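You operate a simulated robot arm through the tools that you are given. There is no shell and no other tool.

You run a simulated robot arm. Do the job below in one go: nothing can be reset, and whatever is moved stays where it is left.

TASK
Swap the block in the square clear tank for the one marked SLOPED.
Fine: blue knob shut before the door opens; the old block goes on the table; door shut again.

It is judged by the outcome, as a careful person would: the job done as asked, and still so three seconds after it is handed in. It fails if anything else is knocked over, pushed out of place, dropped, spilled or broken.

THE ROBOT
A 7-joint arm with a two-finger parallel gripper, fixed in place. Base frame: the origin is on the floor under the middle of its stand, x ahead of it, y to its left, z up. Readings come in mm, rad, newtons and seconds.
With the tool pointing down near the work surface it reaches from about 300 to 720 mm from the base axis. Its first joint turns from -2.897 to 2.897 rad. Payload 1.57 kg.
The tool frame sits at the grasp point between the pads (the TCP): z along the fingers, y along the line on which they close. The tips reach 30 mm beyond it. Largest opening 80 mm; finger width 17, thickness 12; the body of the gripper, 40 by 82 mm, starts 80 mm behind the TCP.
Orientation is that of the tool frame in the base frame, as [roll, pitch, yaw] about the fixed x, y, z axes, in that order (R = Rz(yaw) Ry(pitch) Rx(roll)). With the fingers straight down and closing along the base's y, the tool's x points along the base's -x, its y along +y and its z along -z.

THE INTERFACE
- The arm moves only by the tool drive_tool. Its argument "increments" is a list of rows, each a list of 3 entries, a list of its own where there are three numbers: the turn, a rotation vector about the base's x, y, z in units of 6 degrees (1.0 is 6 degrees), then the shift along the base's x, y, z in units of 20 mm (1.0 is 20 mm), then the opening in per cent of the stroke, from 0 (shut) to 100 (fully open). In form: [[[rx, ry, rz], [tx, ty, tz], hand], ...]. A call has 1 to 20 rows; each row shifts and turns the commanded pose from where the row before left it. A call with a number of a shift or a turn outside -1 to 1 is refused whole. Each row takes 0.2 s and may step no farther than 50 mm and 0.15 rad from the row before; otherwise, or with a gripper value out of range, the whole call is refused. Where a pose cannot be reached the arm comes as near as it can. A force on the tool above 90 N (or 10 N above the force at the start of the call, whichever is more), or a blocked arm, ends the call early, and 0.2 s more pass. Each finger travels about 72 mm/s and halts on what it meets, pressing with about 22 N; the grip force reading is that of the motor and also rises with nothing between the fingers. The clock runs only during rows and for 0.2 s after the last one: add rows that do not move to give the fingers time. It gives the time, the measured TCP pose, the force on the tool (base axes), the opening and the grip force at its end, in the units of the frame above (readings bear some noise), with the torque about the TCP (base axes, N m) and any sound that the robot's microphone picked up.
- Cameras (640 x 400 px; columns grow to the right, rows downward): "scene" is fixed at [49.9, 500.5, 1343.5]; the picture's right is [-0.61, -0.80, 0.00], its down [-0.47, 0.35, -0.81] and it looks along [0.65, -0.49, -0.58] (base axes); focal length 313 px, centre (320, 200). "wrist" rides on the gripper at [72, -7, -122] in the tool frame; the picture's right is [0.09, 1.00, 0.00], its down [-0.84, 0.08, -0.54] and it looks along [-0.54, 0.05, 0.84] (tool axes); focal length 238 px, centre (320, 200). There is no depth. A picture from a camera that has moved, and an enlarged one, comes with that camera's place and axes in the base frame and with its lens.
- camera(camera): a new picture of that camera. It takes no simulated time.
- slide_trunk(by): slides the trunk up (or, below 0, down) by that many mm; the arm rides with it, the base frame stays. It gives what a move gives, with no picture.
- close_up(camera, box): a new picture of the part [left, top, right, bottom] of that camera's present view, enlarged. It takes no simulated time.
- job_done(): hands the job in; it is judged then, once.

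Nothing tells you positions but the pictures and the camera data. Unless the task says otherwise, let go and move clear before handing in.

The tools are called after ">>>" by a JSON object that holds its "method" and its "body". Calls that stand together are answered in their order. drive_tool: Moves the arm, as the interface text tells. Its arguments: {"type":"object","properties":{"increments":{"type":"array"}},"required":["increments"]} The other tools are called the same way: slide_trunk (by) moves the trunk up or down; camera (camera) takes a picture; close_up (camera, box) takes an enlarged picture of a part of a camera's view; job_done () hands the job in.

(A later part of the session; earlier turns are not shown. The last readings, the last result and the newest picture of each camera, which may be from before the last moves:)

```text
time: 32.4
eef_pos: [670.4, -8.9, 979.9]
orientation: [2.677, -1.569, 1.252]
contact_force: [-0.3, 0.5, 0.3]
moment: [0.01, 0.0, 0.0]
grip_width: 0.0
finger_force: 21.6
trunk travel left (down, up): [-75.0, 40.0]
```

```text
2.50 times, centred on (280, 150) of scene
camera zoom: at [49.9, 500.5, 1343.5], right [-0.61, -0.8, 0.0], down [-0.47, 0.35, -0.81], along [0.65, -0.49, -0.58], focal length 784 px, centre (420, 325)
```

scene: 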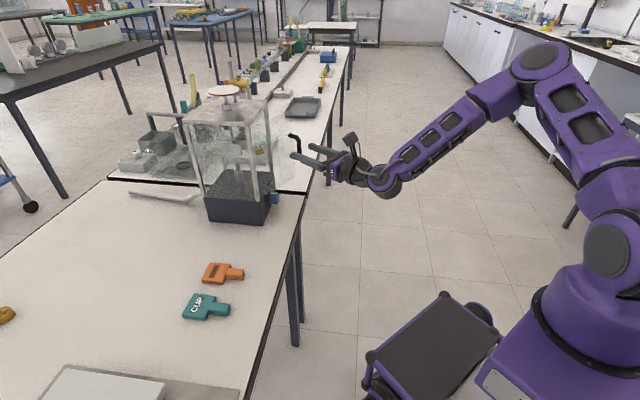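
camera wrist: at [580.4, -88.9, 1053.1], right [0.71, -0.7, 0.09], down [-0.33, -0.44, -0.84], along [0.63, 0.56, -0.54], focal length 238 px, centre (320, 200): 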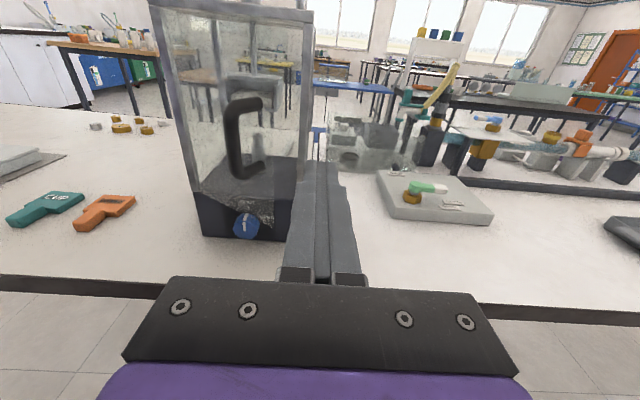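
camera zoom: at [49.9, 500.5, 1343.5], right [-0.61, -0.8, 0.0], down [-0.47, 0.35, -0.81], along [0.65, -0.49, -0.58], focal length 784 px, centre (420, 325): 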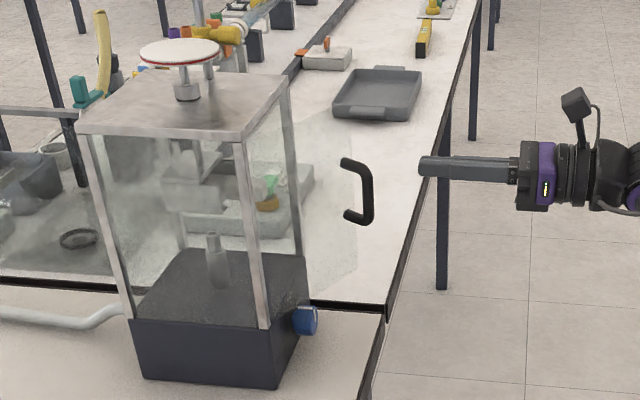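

The door sits about 28° open, with its free edge near (w=448, n=566). I'll slide the closed fingers past the right of that edge, then sweep left to swing the door open.

>>> {"method": "drive_tool", "body": {"increments": [[[0, 0, 0], [0.6, 0.6, 0], 0], [[0, 0, 0], [0.6, 0.6, 0], 0], [[0, 0, 0], [0.6, 0.6, 0], 0], [[0, 0, 0], [0.6, 0.6, 0], 0], [[0, 0, 0], [0.6, 0.6, 0], 0], [[0, 0, 0], [0, 0, 0], 0]]}}

>>> {"method": "camera", "body": {"camera": "wrist"}}

>>> {"method": "close_up", "body": {"camera": "scene", "box": [180, 70, 380, 230]}}

```text
time: 33.8
eef_pos: [732.6, 53.5, 981.2]
orientation: [-0.406, -1.57, -1.947]
contact_force: [0.4, 0.2, 0.6]
moment: [-0.02, 0.04, -0.03]
grip_width: 0.3
finger_force: 21.0
trunk travel left (down, up): [-75.0, 40.0]
```

```text
taken
camera wrist: at [641.8, -26.5, 1052.5], right [0.7, -0.7, 0.09], down [-0.33, -0.44, -0.84], along [0.63, 0.56, -0.54], focal length 238 px, centre (320, 200)
```

wrist: 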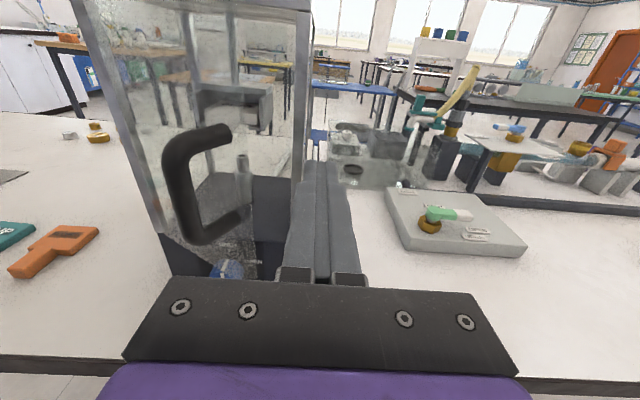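

```text
2.50 times, centred on (280, 150) of scene
camera zoom: at [49.9, 500.5, 1343.5], right [-0.61, -0.8, 0.0], down [-0.47, 0.35, -0.81], along [0.65, -0.49, -0.58], focal length 784 px, centre (420, 325)
```

zoom: 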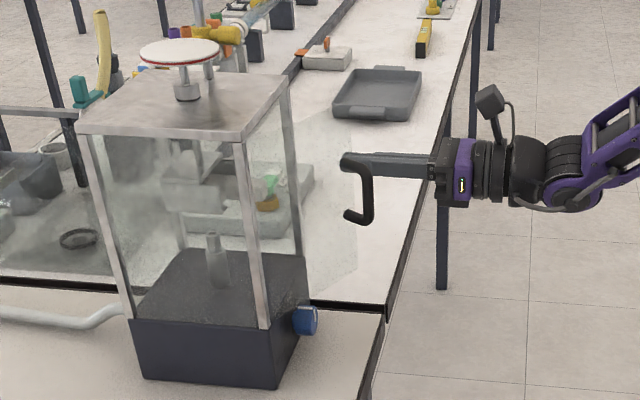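

The fingers are right of the free edge. I'll sweep left slowly.

>>> {"method": "drive_tool", "body": {"increments": [[[0, 0, 0], [-0.4, 0.4, 0], 0], [[0, 0, 0], [-0.4, 0.4, 0], 0], [[0, 0, 0], [-0.4, 0.4, 0], 0], [[0, 0, 0], [-0.4, 0.4, 0], 0], [[0, 0, 0], [-0.4, 0.4, 0], 0], [[0, 0, 0], [-0.4, 0.4, 0], 0]]}}

>>> {"method": "camera", "body": {"camera": "wrist"}}

>>> {"method": "close_up", "body": {"camera": "scene", "box": [180, 70, 380, 230]}}

```text
time: 35.2
eef_pos: [691.7, 75.2, 980.4]
orientation: [1.206, -1.569, 2.685]
contact_force: [10.1, -79.7, 9.5]
moment: [0.12, 0.01, -0.08]
grip_width: 0.0
finger_force: 20.8
trunk travel left (down, up): [-75.0, 40.0]
```

```text
taken
camera wrist: at [597.7, -1.6, 1053.0], right [0.68, -0.73, 0.09], down [-0.34, -0.42, -0.84], along [0.65, 0.53, -0.54], focal length 238 px, centre (320, 200)
```

wrist: 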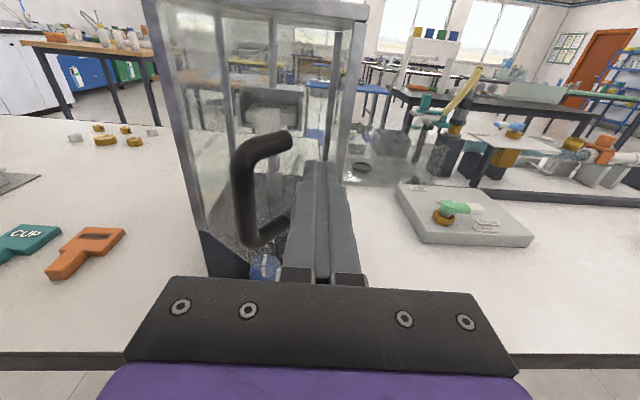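

```text
2.50 times, centred on (280, 150) of scene
camera zoom: at [49.9, 500.5, 1343.5], right [-0.61, -0.8, 0.0], down [-0.47, 0.35, -0.81], along [0.65, -0.49, -0.58], focal length 784 px, centre (420, 325)
```

zoom: 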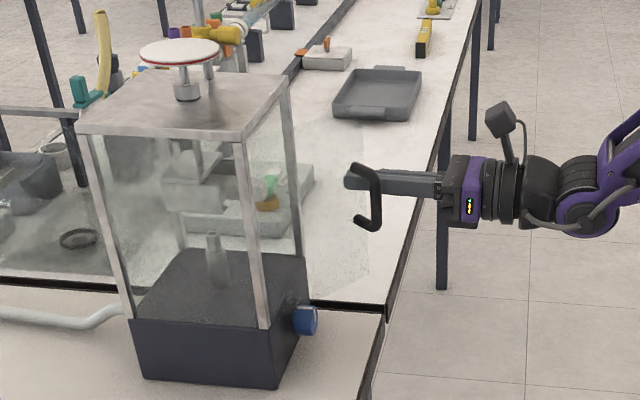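

The force is high because I'm pressing the free edge toward the hinge. I'll relieve it first by moving back right.

>>> {"method": "drive_tool", "body": {"increments": [[[0, 0, 0], [0.5, -0.5, 0], 0], [[0, 0, 0], [0.5, -0.5, 0], 0]]}}

>>> {"method": "close_up", "body": {"camera": "scene", "box": [180, 70, 380, 230]}}

>>> {"method": "camera", "body": {"camera": "wrist"}}

```text
time: 35.8
eef_pos: [705.0, 77.7, 980.5]
orientation: [-0.995, -1.569, -1.363]
contact_force: [7.0, -28.2, 2.0]
moment: [-0.18, -0.07, 0.03]
grip_width: 0.0
finger_force: 20.9
trunk travel left (down, up): [-75.0, 40.0]
```

```text
2.50 times, centred on (280, 150) of scene
camera zoom: at [49.9, 500.5, 1343.5], right [-0.61, -0.8, 0.0], down [-0.47, 0.35, -0.81], along [0.65, -0.49, -0.58], focal length 784 px, centre (420, 325)
```

zoom: 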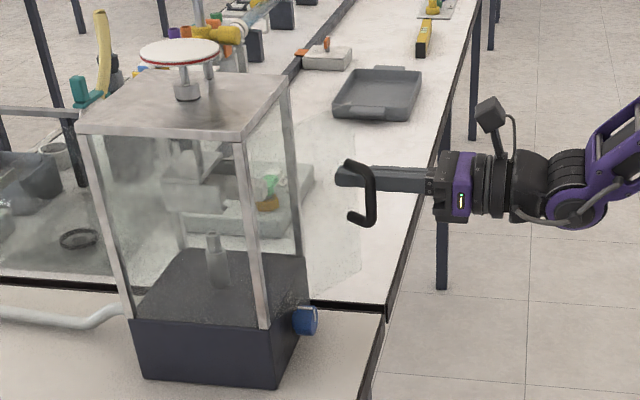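

```text
taken
camera wrist: at [614.1, -2.4, 1052.6], right [0.7, -0.71, 0.09], down [-0.33, -0.44, -0.84], along [0.63, 0.56, -0.54], focal length 238 px, centre (320, 200)
```

wrist: 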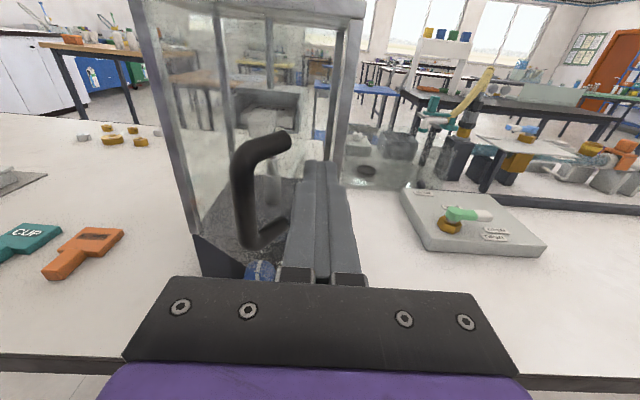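

Force is down. Now I'll push along the door's actual arc (left and outward together).

>>> {"method": "drive_tool", "body": {"increments": [[[0, 0, 0], [-0.36, -0.06, 0], 0], [[0, 0, 0], [-0.36, -0.05, 0], 0], [[0, 0, 0], [-0.36, -0.02, 0], 0], [[0, 0, 0], [-0.36, -0.01, 0], 0], [[0, 0, 0], [-0.36, 0.015, 0], 0], [[0, 0, 0], [-0.36, 0.025, 0], 0]]}}

>>> {"method": "close_up", "body": {"camera": "scene", "box": [180, 70, 380, 230]}}

>>> {"method": "camera", "body": {"camera": "wrist"}}

```text
time: 37.2
eef_pos: [661.0, 80.3, 980.7]
orientation: [0.516, -1.571, -2.867]
contact_force: [0.2, 0.0, -0.4]
moment: [-0.02, -0.02, 0.02]
grip_width: 0.1
finger_force: 21.0
trunk travel left (down, up): [-75.0, 40.0]
```

```text
2.50 times, centred on (280, 150) of scene
camera zoom: at [49.9, 500.5, 1343.5], right [-0.61, -0.8, 0.0], down [-0.47, 0.35, -0.81], along [0.65, -0.49, -0.58], focal length 784 px, centre (420, 325)
```

zoom: 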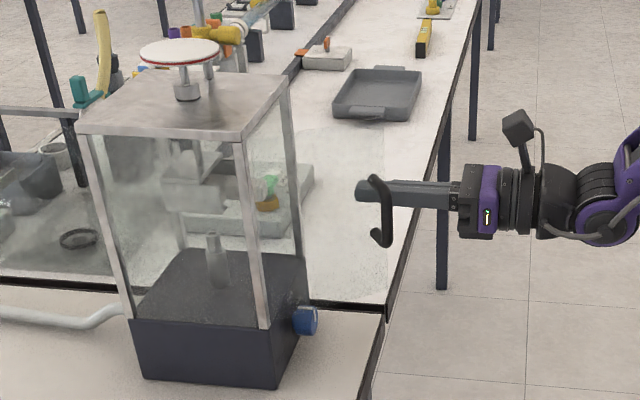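

```text
taken
camera wrist: at [570.5, 0.8, 1053.3], right [0.71, -0.7, 0.09], down [-0.33, -0.44, -0.84], along [0.63, 0.56, -0.54], focal length 238 px, centre (320, 200)
```

wrist: 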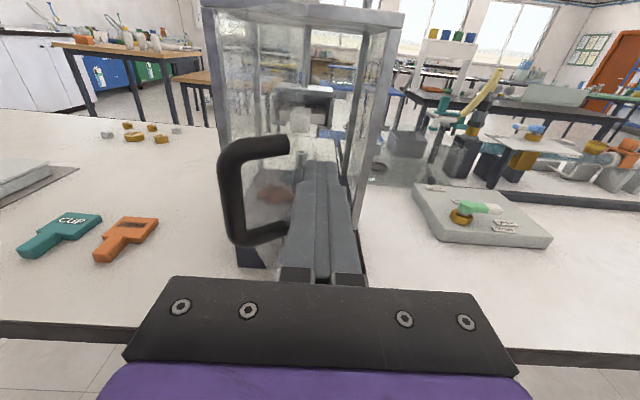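

The door is following. I'll continue the arc.

>>> {"method": "drive_tool", "body": {"increments": [[[0, 0, 0], [-0.36, 0.057, 0], 0], [[0, 0, 0], [-0.36, 0.06, 0], 0], [[0, 0, 0], [-0.35, 0.095, 0], 0], [[0, 0, 0], [-0.35, 0.1, 0], 0], [[0, 0, 0], [-0.34, 0.13, 0], 0], [[0, 0, 0], [-0.34, 0.14, 0], 0], [[0, 0, 0], [-0.325, 0.165, 0], 0], [[0, 0, 0], [-0.32, 0.175, 0], 0], [[0, 0, 0], [-0.306, 0.2, 0], 0], [[0, 0, 0], [-0.3, 0.21, 0], 0]]}}

>>> {"method": "close_up", "body": {"camera": "scene", "box": [180, 70, 380, 230]}}

>>> {"method": "camera", "body": {"camera": "wrist"}}

```text
time: 39.4
eef_pos: [594.6, 106.0, 980.9]
orientation: [1.434, -1.57, 2.492]
contact_force: [-0.3, 0.6, 0.3]
moment: [-0.02, -0.03, 0.02]
grip_width: 0.0
finger_force: 21.2
trunk travel left (down, up): [-75.0, 40.0]
```

```text
2.50 times, centred on (280, 150) of scene
camera zoom: at [49.9, 500.5, 1343.5], right [-0.61, -0.8, 0.0], down [-0.47, 0.35, -0.81], along [0.65, -0.49, -0.58], focal length 784 px, centre (420, 325)
```

zoom: 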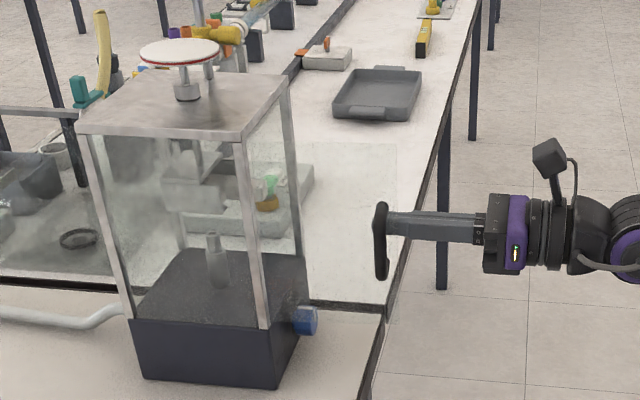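

```text
taken
camera wrist: at [503.7, 25.4, 1052.6], right [0.7, -0.7, 0.09], down [-0.33, -0.44, -0.84], along [0.63, 0.56, -0.54], focal length 238 px, centre (320, 200)
```

wrist: 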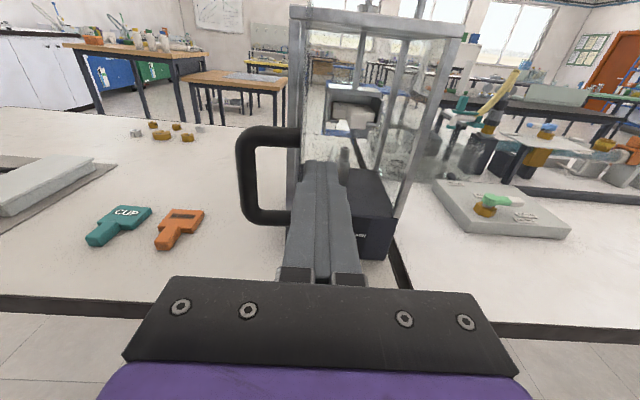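

The door is nearly 90° open. I'll push a bit past 90° so it stays clear of the opening.

>>> {"method": "drive_tool", "body": {"increments": [[[0, 0, 0], [-0.28, 0.28, 0], 0], [[0, 0, 0], [-0.25, 0.3, 0], 0], [[0, 0, 0], [-0.2, 0.37, 0], 0], [[0, 0, 0], [-0.18, 0.38, 0], 0], [[0, 0, 0], [-0.18, 0.38, 0], 0], [[0, 0, 0], [-0.16, 0.38, 0], 0], [[0, 0, 0], [0, 0, 0], 0]]}}

>>> {"method": "close_up", "body": {"camera": "scene", "box": [180, 70, 380, 230]}}

>>> {"method": "camera", "body": {"camera": "wrist"}}

```text
time: 41.0
eef_pos: [569.2, 147.7, 980.7]
orientation: [-0.761, -1.57, -1.593]
contact_force: [-0.8, 0.2, 0.8]
moment: [-0.03, 0.01, -0.01]
grip_width: 0.0
finger_force: 21.7
trunk travel left (down, up): [-75.0, 40.0]
```

```text
2.50 times, centred on (280, 150) of scene
camera zoom: at [49.9, 500.5, 1343.5], right [-0.61, -0.8, 0.0], down [-0.47, 0.35, -0.81], along [0.65, -0.49, -0.58], focal length 784 px, centre (420, 325)
```

zoom: 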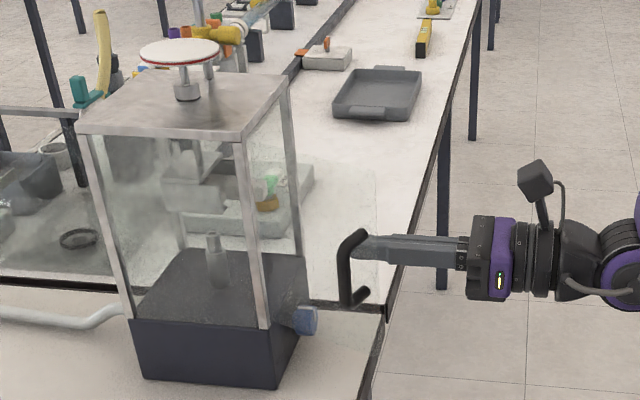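

```text
taken
camera wrist: at [478.2, 67.6, 1052.7], right [0.7, -0.7, 0.09], down [-0.33, -0.44, -0.84], along [0.63, 0.56, -0.54], focal length 238 px, centre (320, 200)
```

wrist: 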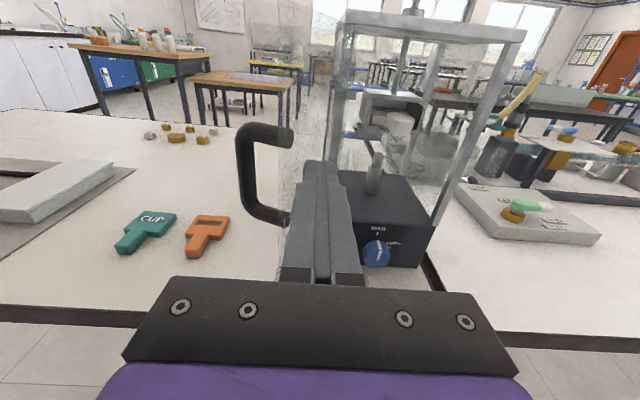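

The door stands about 105° open with no load. Now I'll back off, centre in front of the opening and look at the block in its holder.

>>> {"method": "drive_tool", "body": {"increments": [[[0, 0, 0], [0.2, -0.2, 0], 0], [[0, 0, 0], [-0.4, -0.6, 0], 0], [[0, 0, 0], [-0.4, -0.6, 0], 0], [[0, 0, 0], [-0.4, -0.6, 0], 20], [[0, 0, 0], [0.2, -0.9, 0], 40], [[0, 0, 0], [0.6, -0.6, 0], 60], [[0, 0, 0], [0.6, -0.6, 0], 60], [[0, 0, 0], [0.6, -0.6, 0], 60], [[0, 0, 0], [0, 0, 0], 60]]}}

>>> {"method": "camera", "body": {"camera": "wrist"}}

>>> {"method": "close_up", "body": {"camera": "scene", "box": [180, 70, 380, 230]}}

```text
time: 43.0
eef_pos: [589.5, 52.5, 979.8]
orientation: [2.284, -1.57, 1.646]
contact_force: [0.3, 0.2, -1.0]
moment: [0.0, -0.01, 0.02]
grip_width: 47.8
finger_force: 0.0
trunk travel left (down, up): [-75.0, 40.0]
```

```text
taken
camera wrist: at [498.5, -27.0, 1052.4], right [0.7, -0.7, 0.09], down [-0.33, -0.44, -0.84], along [0.63, 0.56, -0.54], focal length 238 px, centre (320, 200)
```

wrist: 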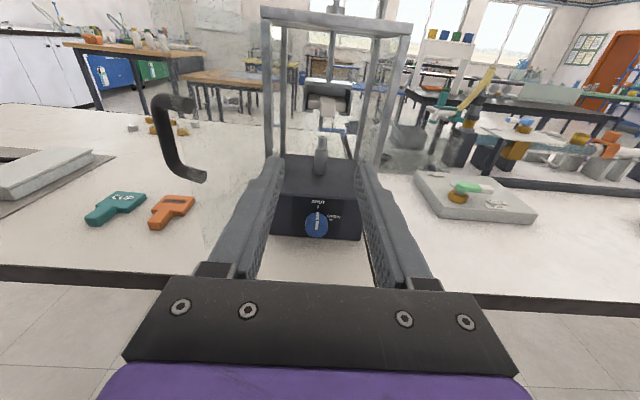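

```text
2.50 times, centred on (280, 150) of scene
camera zoom: at [49.9, 500.5, 1343.5], right [-0.61, -0.8, 0.0], down [-0.47, 0.35, -0.81], along [0.65, -0.49, -0.58], focal length 784 px, centre (420, 325)
```

zoom: 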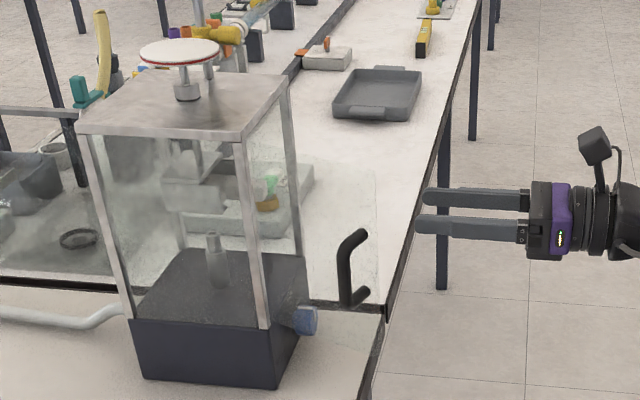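

>>> {"method": "close_up", "body": {"camera": "wrist", "box": [285, 65, 375, 145]}}

>>> {"method": "close_up", "body": {"camera": "scene", "box": [210, 105, 280, 165]}}

>>> {"method": "close_up", "body": {"camera": "scene", "box": [170, 250, 260, 330]}}

```text
5.00 times, centred on (330, 105) of wrist
camera zoom: at [498.5, -27.0, 1052.4], right [0.7, -0.7, 0.09], down [-0.33, -0.44, -0.84], along [0.63, 0.56, -0.54], focal length 1192 px, centre (270, 675)
```

zoom: 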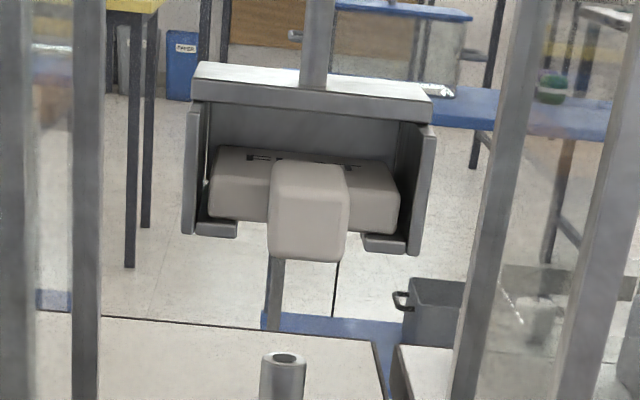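

```text
6.67 times, centred on (245, 135) of scene
camera zoom: at [49.9, 500.5, 1343.5], right [-0.61, -0.8, 0.0], down [-0.47, 0.35, -0.81], along [0.65, -0.49, -0.58], focal length 2090 px, centre (820, 633)
```

zoom: 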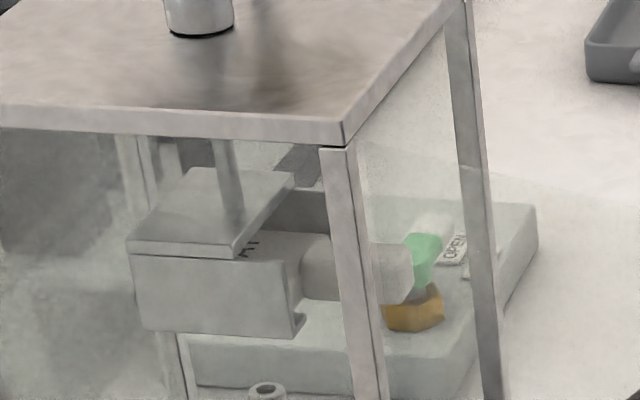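

```text
5.00 times, centred on (215, 290) of scene
camera zoom: at [49.9, 500.5, 1343.5], right [-0.61, -0.8, 0.0], down [-0.47, 0.35, -0.81], along [0.65, -0.49, -0.58], focal length 1567 px, centre (845, -250)
```

zoom: 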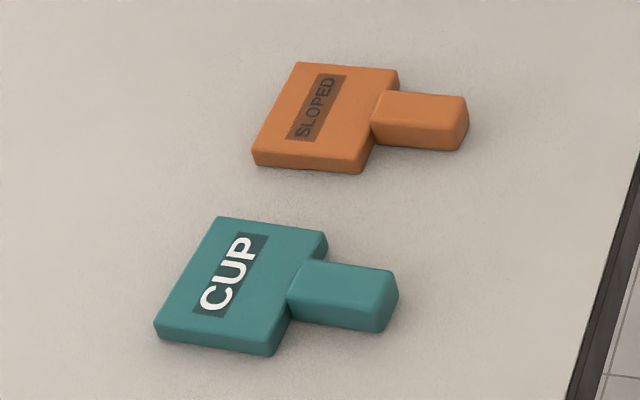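

The block (FLAT) sits on two side ledges with its stem toward the opening at about (w=387, z=988), stem end at n≈648. I'll tilt the tool 15° down, so that the same grip also works at table level, and approach the stem.

>>> {"method": "drive_tool", "body": {"increments": [[[-0.707, 0.707, 0], [0.602, 0.543, 0.055], 60], [[-0.707, 0.707, 0], [0.602, 0.543, 0.055], 60], [[-0.3535, 0.3535, 0], [0.602, 0.543, 0.055], 60], [[0, 0, 0], [0.602, 0.543, 0.055], 60], [[0, 0, 0], [0.602, 0.543, 0.055], 60], [[0, 0, 0], [0.602, 0.543, 0.055], 60], [[0, 0, 0], [0.602, 0.543, 0.055], 60], [[0, 0, 0], [0.602, 0.543, 0.055], 60], [[0, 0, 0], [0, 0, 0], 60]]}}

>>> {"method": "camera", "body": {"camera": "wrist"}}

>>> {"method": "close_up", "body": {"camera": "wrist", "box": [220, 40, 420, 200]}}

>>> {"method": "close_up", "body": {"camera": "scene", "box": [180, 70, 380, 230]}}

```text
time: 45.0
eef_pos: [685.5, 140.1, 988.9]
orientation: [-3.139, -1.309, 0.787]
contact_force: [-0.3, 0.2, -0.1]
moment: [0.03, 0.03, 0.02]
grip_width: 48.0
finger_force: 0.1
trunk travel left (down, up): [-75.0, 40.0]
```

```text
taken
camera wrist: at [611.2, 76.1, 1090.9], right [0.72, -0.69, 0.09], down [-0.47, -0.58, -0.67], along [0.51, 0.44, -0.74], focal length 238 px, centre (320, 200)
```

wrist: 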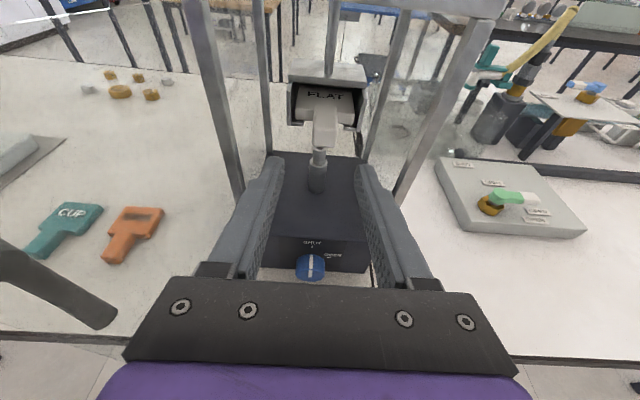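

```text
2.50 times, centred on (320, 120) of wrist
camera zoom: at [611.2, 76.1, 1090.9], right [0.72, -0.69, 0.09], down [-0.47, -0.58, -0.67], along [0.51, 0.44, -0.74], focal length 596 px, centre (320, 400)
```

zoom: 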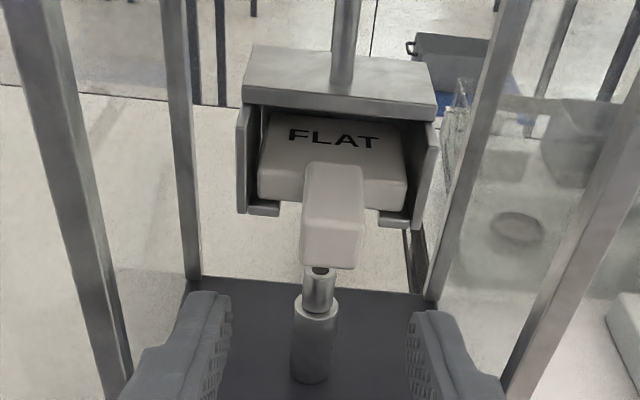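

```text
2.50 times, centred on (280, 150) of scene
camera zoom: at [49.9, 500.5, 1343.5], right [-0.61, -0.8, 0.0], down [-0.47, 0.35, -0.81], along [0.65, -0.49, -0.58], focal length 784 px, centre (420, 325)
```

zoom: 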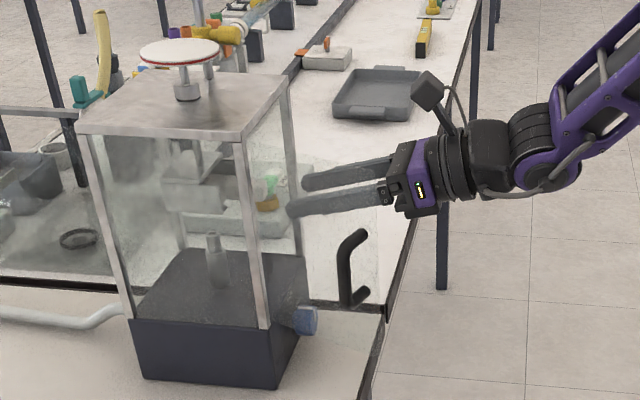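

The stem spans n≈638–673 with its centre near z=991 and w=386.5; the ledges start at about n=668. I'll advance so the tips stop short of the ledges.

>>> {"method": "drive_tool", "body": {"increments": [[[0, 0, 0], [0.431, 0.417, 0.0625], 52], [[0, 0, 0], [0.431, 0.417, 0.0625], 52], [[0, 0, 0], [0.431, 0.417, 0.0625], 52], [[0, 0, 0], [0.431, 0.417, 0.0625], 52], [[0, 0, 0], [0, 0, 0], 52]]}}

>>> {"method": "close_up", "body": {"camera": "wrist", "box": [220, 60, 420, 220]}}

>>> {"method": "close_up", "body": {"camera": "scene", "box": [200, 100, 300, 180]}}

```text
time: 46.2
eef_pos: [719.3, 173.7, 995.5]
orientation: [-3.141, -1.309, 0.788]
contact_force: [0.4, -0.2, 0.0]
moment: [-0.01, 0.01, -0.03]
grip_width: 41.5
finger_force: 0.1
trunk travel left (down, up): [-75.0, 40.0]
```

```text
2.50 times, centred on (320, 140) of wrist
camera zoom: at [645.1, 109.6, 1096.2], right [0.72, -0.69, 0.09], down [-0.47, -0.58, -0.67], along [0.51, 0.44, -0.74], focal length 596 px, centre (320, 350)
```

zoom: 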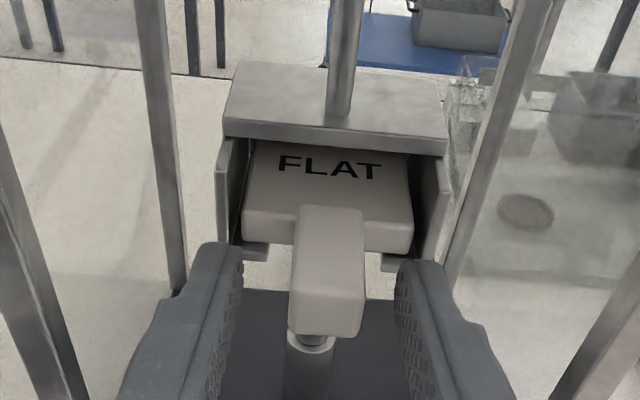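

```text
5.00 times, centred on (250, 140) of scene
camera zoom: at [49.9, 500.5, 1343.5], right [-0.61, -0.8, 0.0], down [-0.47, 0.35, -0.81], along [0.65, -0.49, -0.58], focal length 1567 px, centre (670, 500)
```

zoom: 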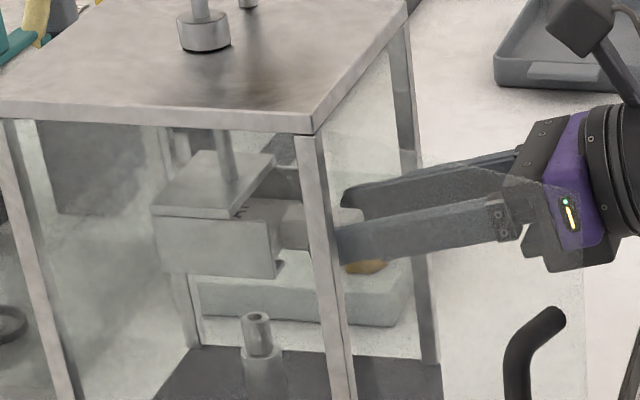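

I'll advance 9 mm more for a firm hold on the stem, and then close.

>>> {"method": "drive_tool", "body": {"increments": [[[0, 0, 0], [0.17, 0.15, 0], 52], [[0, 0, 0], [0.17, 0.15, 0], 52], [[0, 0, 0], [0, 0, 0], 52], [[0, 0, 0], [0, 0, 0], 10], [[0, 0, 0], [0, 0, 0], 10], [[0, 0, 0], [0, 0, 0], 10]]}}

>>> {"method": "close_up", "body": {"camera": "wrist", "box": [220, 60, 420, 220]}}

>>> {"method": "close_up", "body": {"camera": "scene", "box": [200, 100, 300, 180]}}

```text
time: 47.6
eef_pos: [725.7, 179.5, 994.2]
orientation: [3.14, -1.307, 0.786]
contact_force: [-0.4, 0.0, 0.5]
moment: [-0.01, 0.01, 0.0]
grip_width: 18.9
finger_force: 22.0
trunk travel left (down, up): [-75.0, 40.0]
```

```text
2.50 times, centred on (320, 140) of wrist
camera zoom: at [651.4, 115.5, 1095.7], right [0.72, -0.69, 0.09], down [-0.47, -0.58, -0.67], along [0.51, 0.44, -0.74], focal length 596 px, centre (320, 350)
```

zoom: 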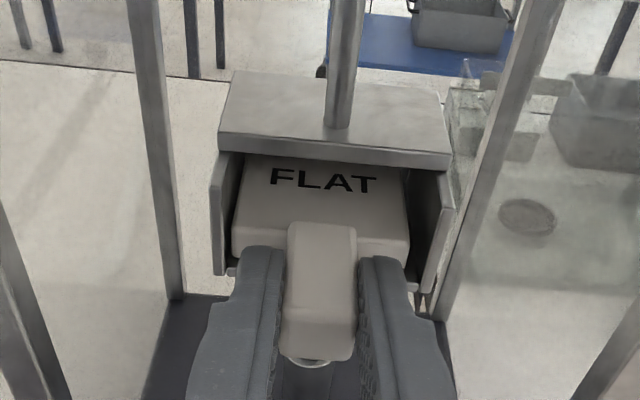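

```text
5.00 times, centred on (250, 140) of scene
camera zoom: at [49.9, 500.5, 1343.5], right [-0.61, -0.8, 0.0], down [-0.47, 0.35, -0.81], along [0.65, -0.49, -0.58], focal length 1567 px, centre (670, 500)
```

zoom: 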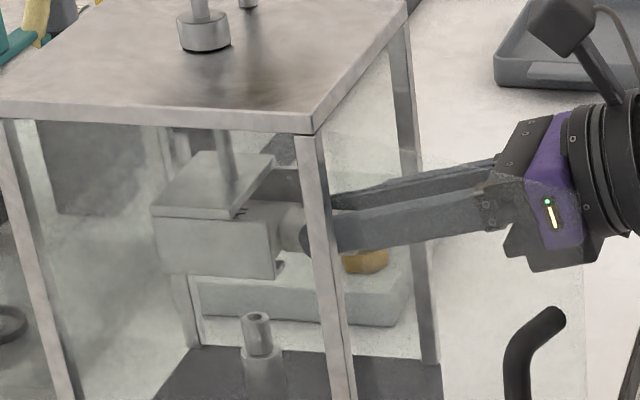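

The FLAT stem is gripped (19 mm). I'll lift it slightly off the ledges and check the forces.

>>> {"method": "drive_tool", "body": {"increments": [[[0, 0, 0], [0, 0, 0.1], 10], [[0, 0, 0], [0, 0, 0.1], 10], [[0, 0, 0], [0, 0, 0], 10]]}}

>>> {"method": "close_up", "body": {"camera": "wrist", "box": [220, 60, 420, 220]}}

>>> {"method": "close_up", "body": {"camera": "scene", "box": [200, 70, 300, 170]}}

```text
time: 48.4
eef_pos: [725.5, 179.7, 997.9]
orientation: [3.139, -1.308, 0.787]
contact_force: [0.3, 1.0, -0.3]
moment: [-0.02, 0.02, 0.02]
grip_width: 19.1
finger_force: 22.5
trunk travel left (down, up): [-75.0, 40.0]
```

```text
2.50 times, centred on (320, 140) of wrist
camera zoom: at [651.4, 115.5, 1099.3], right [0.72, -0.69, 0.09], down [-0.47, -0.58, -0.67], along [0.51, 0.44, -0.74], focal length 596 px, centre (320, 350)
```

zoom: 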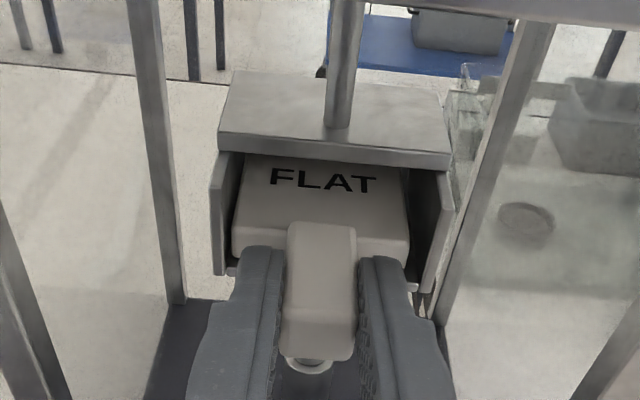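

```text
4.00 times, centred on (250, 120) of scene
camera zoom: at [49.9, 500.5, 1343.5], right [-0.61, -0.8, 0.0], down [-0.47, 0.35, -0.81], along [0.65, -0.49, -0.58], focal length 1254 px, centre (600, 520)
```

zoom: 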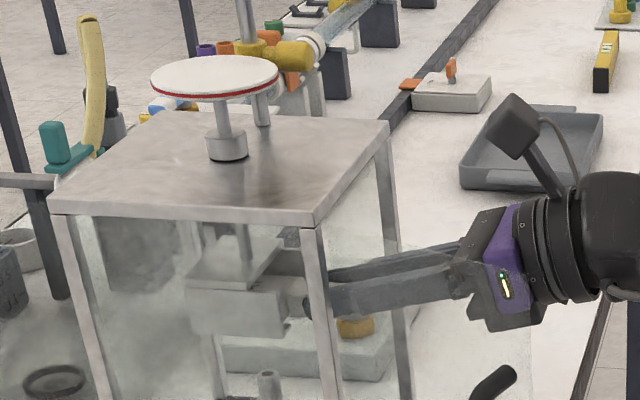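

The holder floats up with the block, so it seems to be sprung. I'll now pull the block straight out slowly and watch the force.

>>> {"method": "drive_tool", "body": {"increments": [[[0, 0, 0], [-0.18, -0.18, 0], 10], [[0, 0, 0], [-0.18, -0.18, 0], 10], [[0, 0, 0], [-0.18, -0.18, 0], 10]]}}

>>> {"method": "close_up", "body": {"camera": "wrist", "box": [220, 60, 420, 220]}}

>>> {"method": "close_up", "body": {"camera": "scene", "box": [200, 70, 300, 170]}}

```text
time: 49.2
eef_pos: [714.7, 168.5, 999.8]
orientation: [3.139, -1.31, 0.786]
contact_force: [0.9, 0.2, 0.1]
moment: [0.01, 0.04, 0.01]
grip_width: 19.1
finger_force: 21.8
trunk travel left (down, up): [-75.0, 40.0]
```

```text
2.50 times, centred on (320, 140) of wrist
camera zoom: at [640.8, 104.9, 1099.6], right [0.72, -0.69, 0.09], down [-0.47, -0.58, -0.67], along [0.51, 0.44, -0.74], focal length 596 px, centre (320, 350)
```

zoom: 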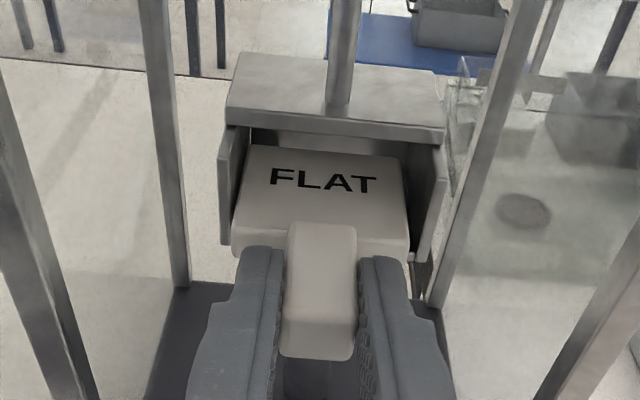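

```text
4.00 times, centred on (250, 120) of scene
camera zoom: at [49.9, 500.5, 1343.5], right [-0.61, -0.8, 0.0], down [-0.47, 0.35, -0.81], along [0.65, -0.49, -0.58], focal length 1254 px, centre (600, 520)
```

zoom: 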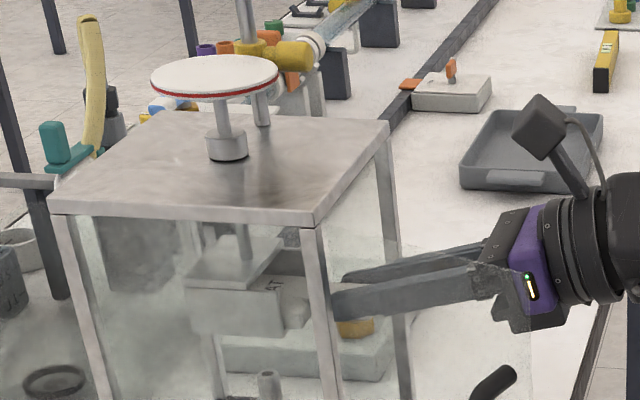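

The block slides out without resistance. I'll pull it fully clear of the tank.

>>> {"method": "drive_tool", "body": {"increments": [[[0, 0, 0], [-0.3, -0.3, 0], 10], [[0, 0, 0], [-0.35, -0.35, 0], 10], [[0, 0, 0], [-0.4, -0.4, 0], 10], [[0, 0, 0], [-0.45, -0.45, 0], 10], [[0, 0, 0], [-0.5, -0.5, 0], 10], [[0, 0, 0], [-0.5, -0.5, 0], 10], [[0, 0, 0], [-0.5, -0.5, 0], 10], [[0, 0, 0], [-0.5, -0.5, 0], 10], [[0, 0, 0], [-0.5, -0.5, 0], 10], [[0, 0, 0], [-0.5, -0.5, 0], 10], [[0, 0, 0], [-0.5, -0.5, 0], 10], [[0, 0, 0], [0, 0, 0], 10]]}}

>>> {"method": "camera", "body": {"camera": "wrist"}}

>>> {"method": "close_up", "body": {"camera": "scene", "box": [200, 70, 400, 230]}}

>>> {"method": "camera", "body": {"camera": "scene"}}

```text
time: 51.8
eef_pos: [615.7, 68.6, 998.3]
orientation: [3.14, -1.31, 0.789]
contact_force: [0.3, -0.4, -0.3]
moment: [-0.02, 0.0, -0.02]
grip_width: 19.1
finger_force: 21.8
trunk travel left (down, up): [-75.0, 40.0]
```

```text
taken
camera wrist: at [541.7, 4.5, 1099.5], right [0.72, -0.69, 0.09], down [-0.47, -0.58, -0.67], along [0.51, 0.44, -0.74], focal length 238 px, centre (320, 200)
```

wrist: 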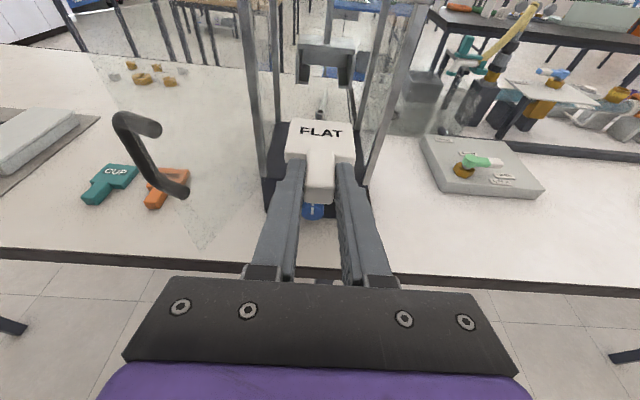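

```text
2.50 times, centred on (300, 150) of scene
camera zoom: at [49.9, 500.5, 1343.5], right [-0.61, -0.8, 0.0], down [-0.47, 0.35, -0.81], along [0.65, -0.49, -0.58], focal length 784 px, centre (370, 325)
```

zoom: 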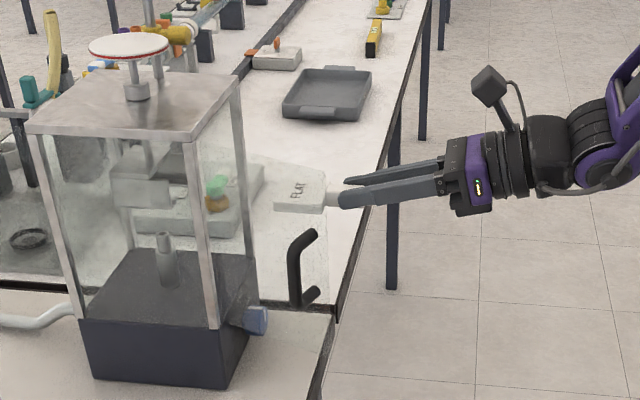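

```text
taken
```

scene: 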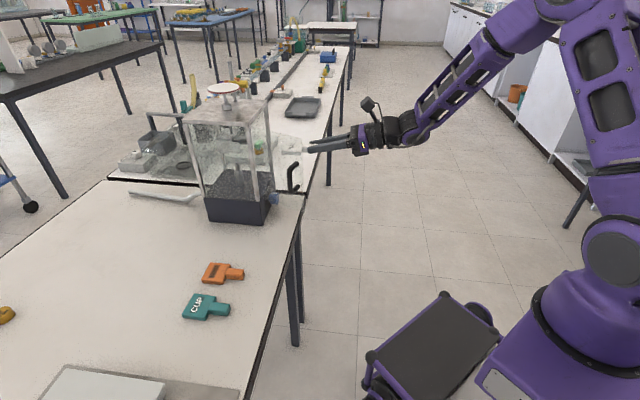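

The FLAT block is out. I'll check how it sits in the fingers, and look at the empty holder.

>>> {"method": "close_up", "body": {"camera": "wrist", "box": [260, 90, 380, 220]}}

>>> {"method": "close_up", "body": {"camera": "scene", "box": [260, 120, 350, 180]}}

>>> {"method": "close_up", "body": {"camera": "wrist", "box": [280, 20, 380, 110]}}

>>> {"method": "close_up", "body": {"camera": "scene", "box": [200, 80, 290, 170]}}

```text
3.08 times, centred on (320, 155) of wrist
camera zoom: at [541.7, 4.5, 1099.5], right [0.72, -0.69, 0.09], down [-0.47, -0.58, -0.67], along [0.51, 0.44, -0.74], focal length 733 px, centre (320, 338)
```

zoom: 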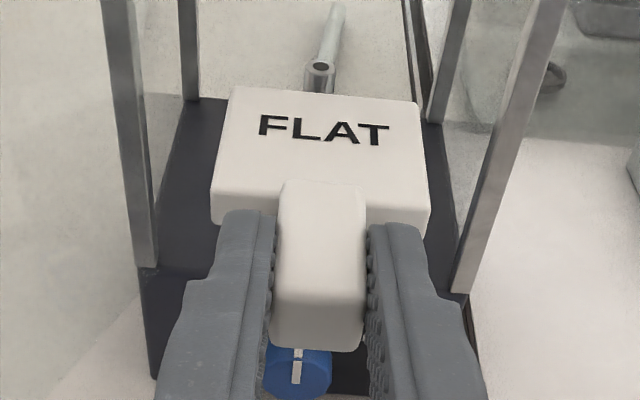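

```text
6.67 times, centred on (305, 150) of scene
camera zoom: at [49.9, 500.5, 1343.5], right [-0.61, -0.8, 0.0], down [-0.47, 0.35, -0.81], along [0.65, -0.49, -0.58], focal length 2090 px, centre (420, 533)
```

zoom: 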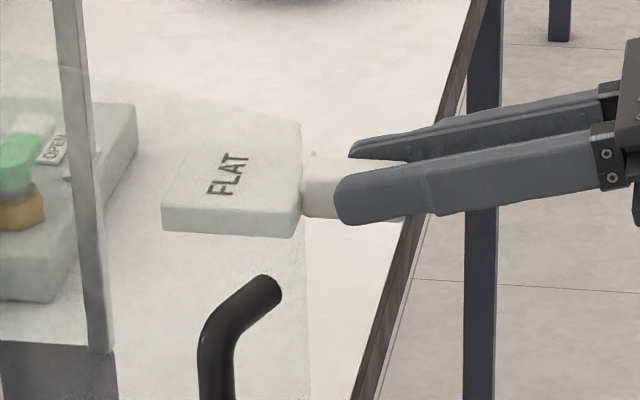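

```text
4.44 times, centred on (330, 65) of wrist
camera zoom: at [541.7, 4.5, 1099.5], right [0.72, -0.69, 0.09], down [-0.47, -0.58, -0.67], along [0.51, 0.44, -0.74], focal length 1059 px, centre (276, 800)
```

zoom: 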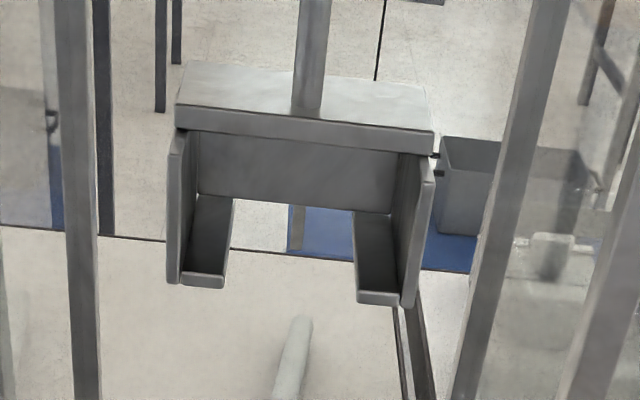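

```text
4.44 times, centred on (245, 125) of scene
camera zoom: at [49.9, 500.5, 1343.5], right [-0.61, -0.8, 0.0], down [-0.47, 0.35, -0.81], along [0.65, -0.49, -0.58], focal length 1393 px, centre (653, 533)
```

zoom: 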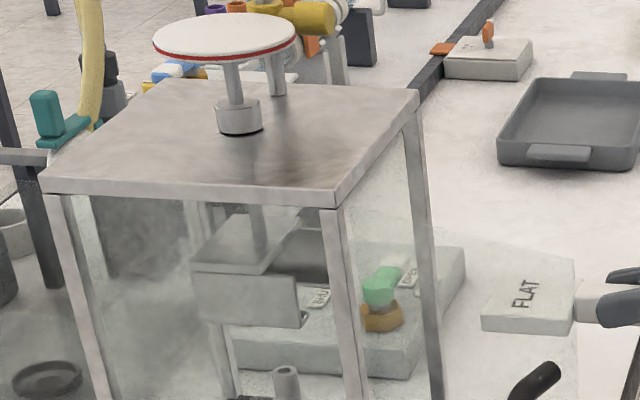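

Block held well; the cradle is empty and has small front lips. I'll lower to just above table height, pass under the open door to the left, and place FLAT on clear table at about w=200.

>>> {"method": "drive_tool", "body": {"increments": [[[0, 0, 0], [0, 0, -0.5], 10], [[0, 0, 0], [0, 0, -0.9], 10], [[0, 0, 0], [0, 0, -0.9], 10], [[0, 0, 0], [0, 0, -0.9], 10], [[0, 0, 0], [0, 0, -0.9], 10], [[0, 0, 0], [0, 0, -0.9], 10], [[0, 0, 0], [0, 0, -0.9], 10], [[0, 0, 0], [0, 0, -0.9], 10], [[0, 0, 0], [0, 0, -0.9], 10], [[0, 0, 0], [0, 0, -0.9], 10], [[0, 0, 0], [0, 0, -0.7], 10], [[0, 0, 0], [0, 0, 0], 10]]}}

>>> {"method": "camera", "body": {"camera": "wrist"}}

>>> {"method": "camera", "body": {"camera": "scene"}}

```text
time: 54.4
eef_pos: [616.6, 68.0, 813.7]
orientation: [3.141, -1.309, 0.787]
contact_force: [-1.0, 0.8, -0.4]
moment: [-0.01, 0.02, 0.0]
grip_width: 18.9
finger_force: 22.1
trunk travel left (down, up): [-75.0, 40.0]
```

```text
taken
camera wrist: at [541.3, 4.2, 914.1], right [0.72, -0.69, 0.09], down [-0.47, -0.58, -0.67], along [0.51, 0.44, -0.74], focal length 238 px, centre (320, 200)
```

wrist: 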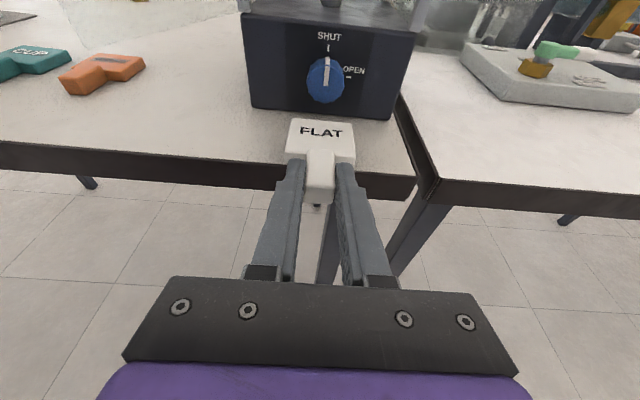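

```text
taken
```

scene: 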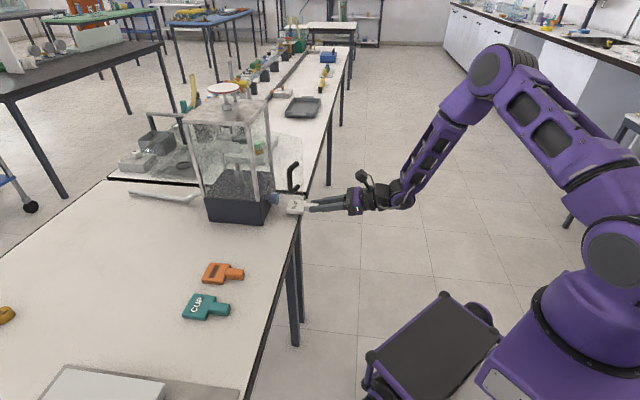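

Clear below the door. Moving left to w≈200.

>>> {"method": "drive_tool", "body": {"increments": [[[0, 0, 0], [-0.6575, 0.6575, 0], 10], [[0, 0, 0], [-0.6575, 0.6575, 0], 10], [[0, 0, 0], [-0.6575, 0.6575, 0], 10], [[0, 0, 0], [-0.6575, 0.6575, 0], 10], [[0, 0, 0], [-0.6575, 0.6575, 0], 10], [[0, 0, 0], [-0.6575, 0.6575, 0], 10], [[0, 0, 0], [-0.6575, 0.6575, 0], 10], [[0, 0, 0], [-0.6575, 0.6575, 0], 10], [[0, 0, 0], [-0.6575, 0.6575, 0], 10], [[0, 0, 0], [-0.6575, 0.6575, 0], 10], [[0, 0, 0], [0, 0, 0], 10]]}}

>>> {"method": "camera", "body": {"camera": "wrist"}}

>>> {"method": "camera", "body": {"camera": "scene"}}

```text
time: 56.8
eef_pos: [483.3, 200.4, 810.8]
orientation: [3.14, -1.309, 0.79]
contact_force: [0.0, 0.4, -0.2]
moment: [-0.03, 0.04, -0.04]
grip_width: 19.4
finger_force: 22.4
trunk travel left (down, up): [-75.0, 40.0]
```

```text
taken
camera wrist: at [409.7, 136.3, 913.0], right [0.72, -0.69, 0.09], down [-0.47, -0.58, -0.67], along [0.51, 0.44, -0.74], focal length 238 px, centre (320, 200)
```

wrist: 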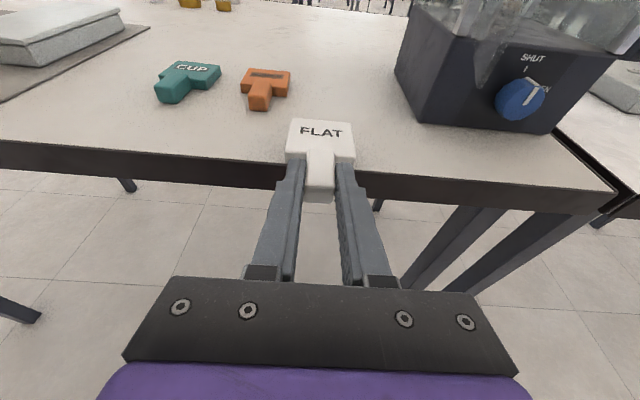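

```text
taken
```

scene: 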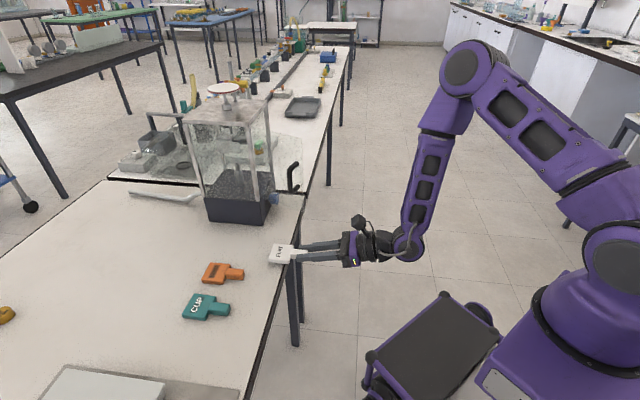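

Now forward over the table to n≈588, then I'll check the height.

>>> {"method": "drive_tool", "body": {"increments": [[[0, 0, 0], [0.62, 0.62, 0], 10], [[0, 0, 0], [0.62, 0.62, 0], 10], [[0, 0, 0], [0.62, 0.62, 0], 10], [[0, 0, 0], [0.62, 0.62, 0], 10], [[0, 0, 0], [0.62, 0.62, 0], 10], [[0, 0, 0], [0.62, 0.62, 0], 10], [[0, 0, 0], [0, 0, 0], 10]]}}

>>> {"method": "camera", "body": {"camera": "wrist"}}

>>> {"method": "close_up", "body": {"camera": "scene", "box": [170, 200, 350, 320]}}

```text
time: 58.4
eef_pos: [559.0, 274.4, 813.4]
orientation: [-3.141, -1.309, 0.787]
contact_force: [0.6, 0.2, -0.4]
moment: [-0.06, 0.04, -0.02]
grip_width: 19.5
finger_force: 21.4
trunk travel left (down, up): [-75.0, 40.0]
```

```text
taken
camera wrist: at [484.7, 210.1, 914.4], right [0.72, -0.69, 0.09], down [-0.47, -0.58, -0.67], along [0.51, 0.44, -0.74], focal length 238 px, centre (320, 200)
```

wrist: 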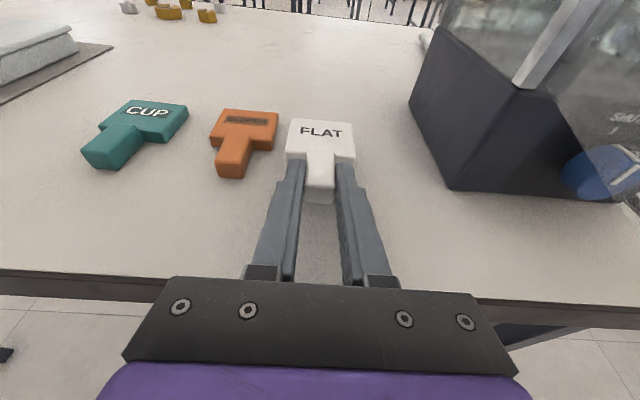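

```text
3.33 times, centred on (260, 260) of scene
camera zoom: at [49.9, 500.5, 1343.5], right [-0.61, -0.8, 0.0], down [-0.47, 0.35, -0.81], along [0.65, -0.49, -0.58], focal length 1045 px, centre (520, 0)
```

zoom: 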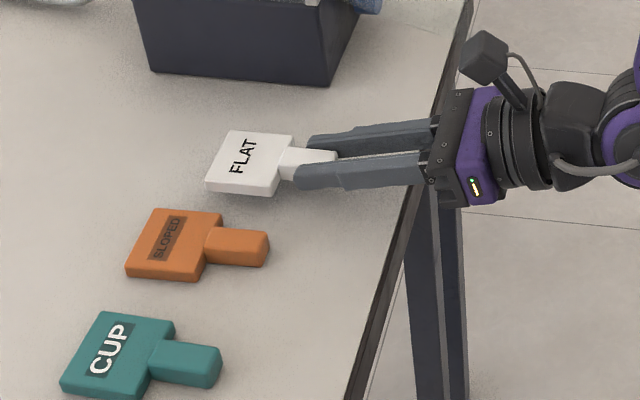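

I'll shift a little further from SLOPED for spacing and start lowering.

>>> {"method": "drive_tool", "body": {"increments": [[[0, 0, 0], [0.42, -0.42, 0], 10], [[0, 0, 0], [0, 0, -0.3], 10], [[0, 0, 0], [0, 0, -0.2], 10], [[0, 0, 0], [0, 0, 0], 10]]}}

>>> {"method": "close_up", "body": {"camera": "scene", "box": [210, 220, 330, 300]}}

>>> {"method": "close_up", "body": {"camera": "wrist", "box": [190, 80, 390, 220]}}

```text
time: 59.4
eef_pos: [567.0, 267.2, 802.1]
orientation: [3.139, -1.31, 0.79]
contact_force: [-0.7, -0.7, 0.2]
moment: [-0.05, 0.05, 0.01]
grip_width: 19.1
finger_force: 21.9
trunk travel left (down, up): [-75.0, 40.0]
```

```text
5.00 times, centred on (270, 260) of scene
camera zoom: at [49.9, 500.5, 1343.5], right [-0.61, -0.8, 0.0], down [-0.47, 0.35, -0.81], along [0.65, -0.49, -0.58], focal length 1567 px, centre (570, -100)
```

zoom: 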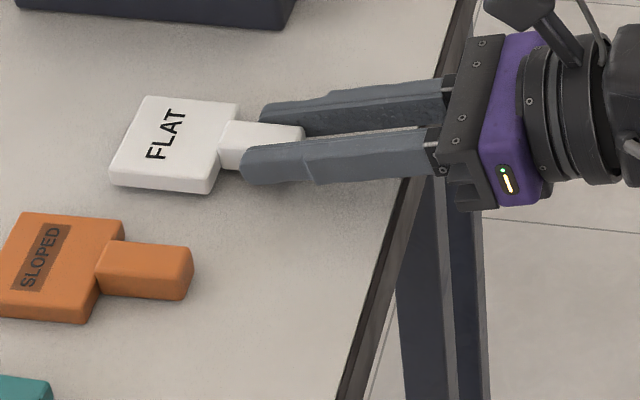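

```text
2.86 times, centred on (290, 150) of wrist
camera zoom: at [492.5, 202.3, 903.6], right [0.72, -0.69, 0.09], down [-0.47, -0.58, -0.67], along [0.51, 0.44, -0.74], focal length 681 px, centre (406, 343)
```

zoom: 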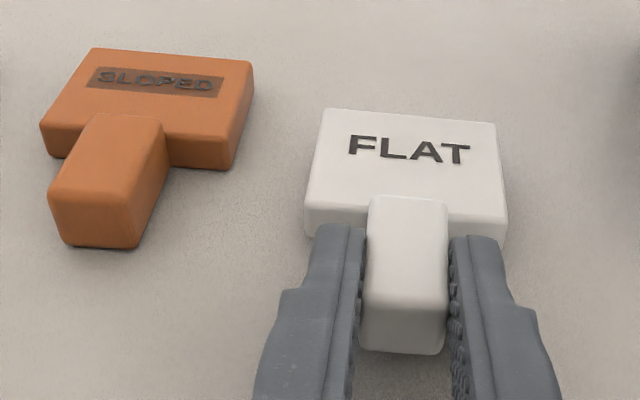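

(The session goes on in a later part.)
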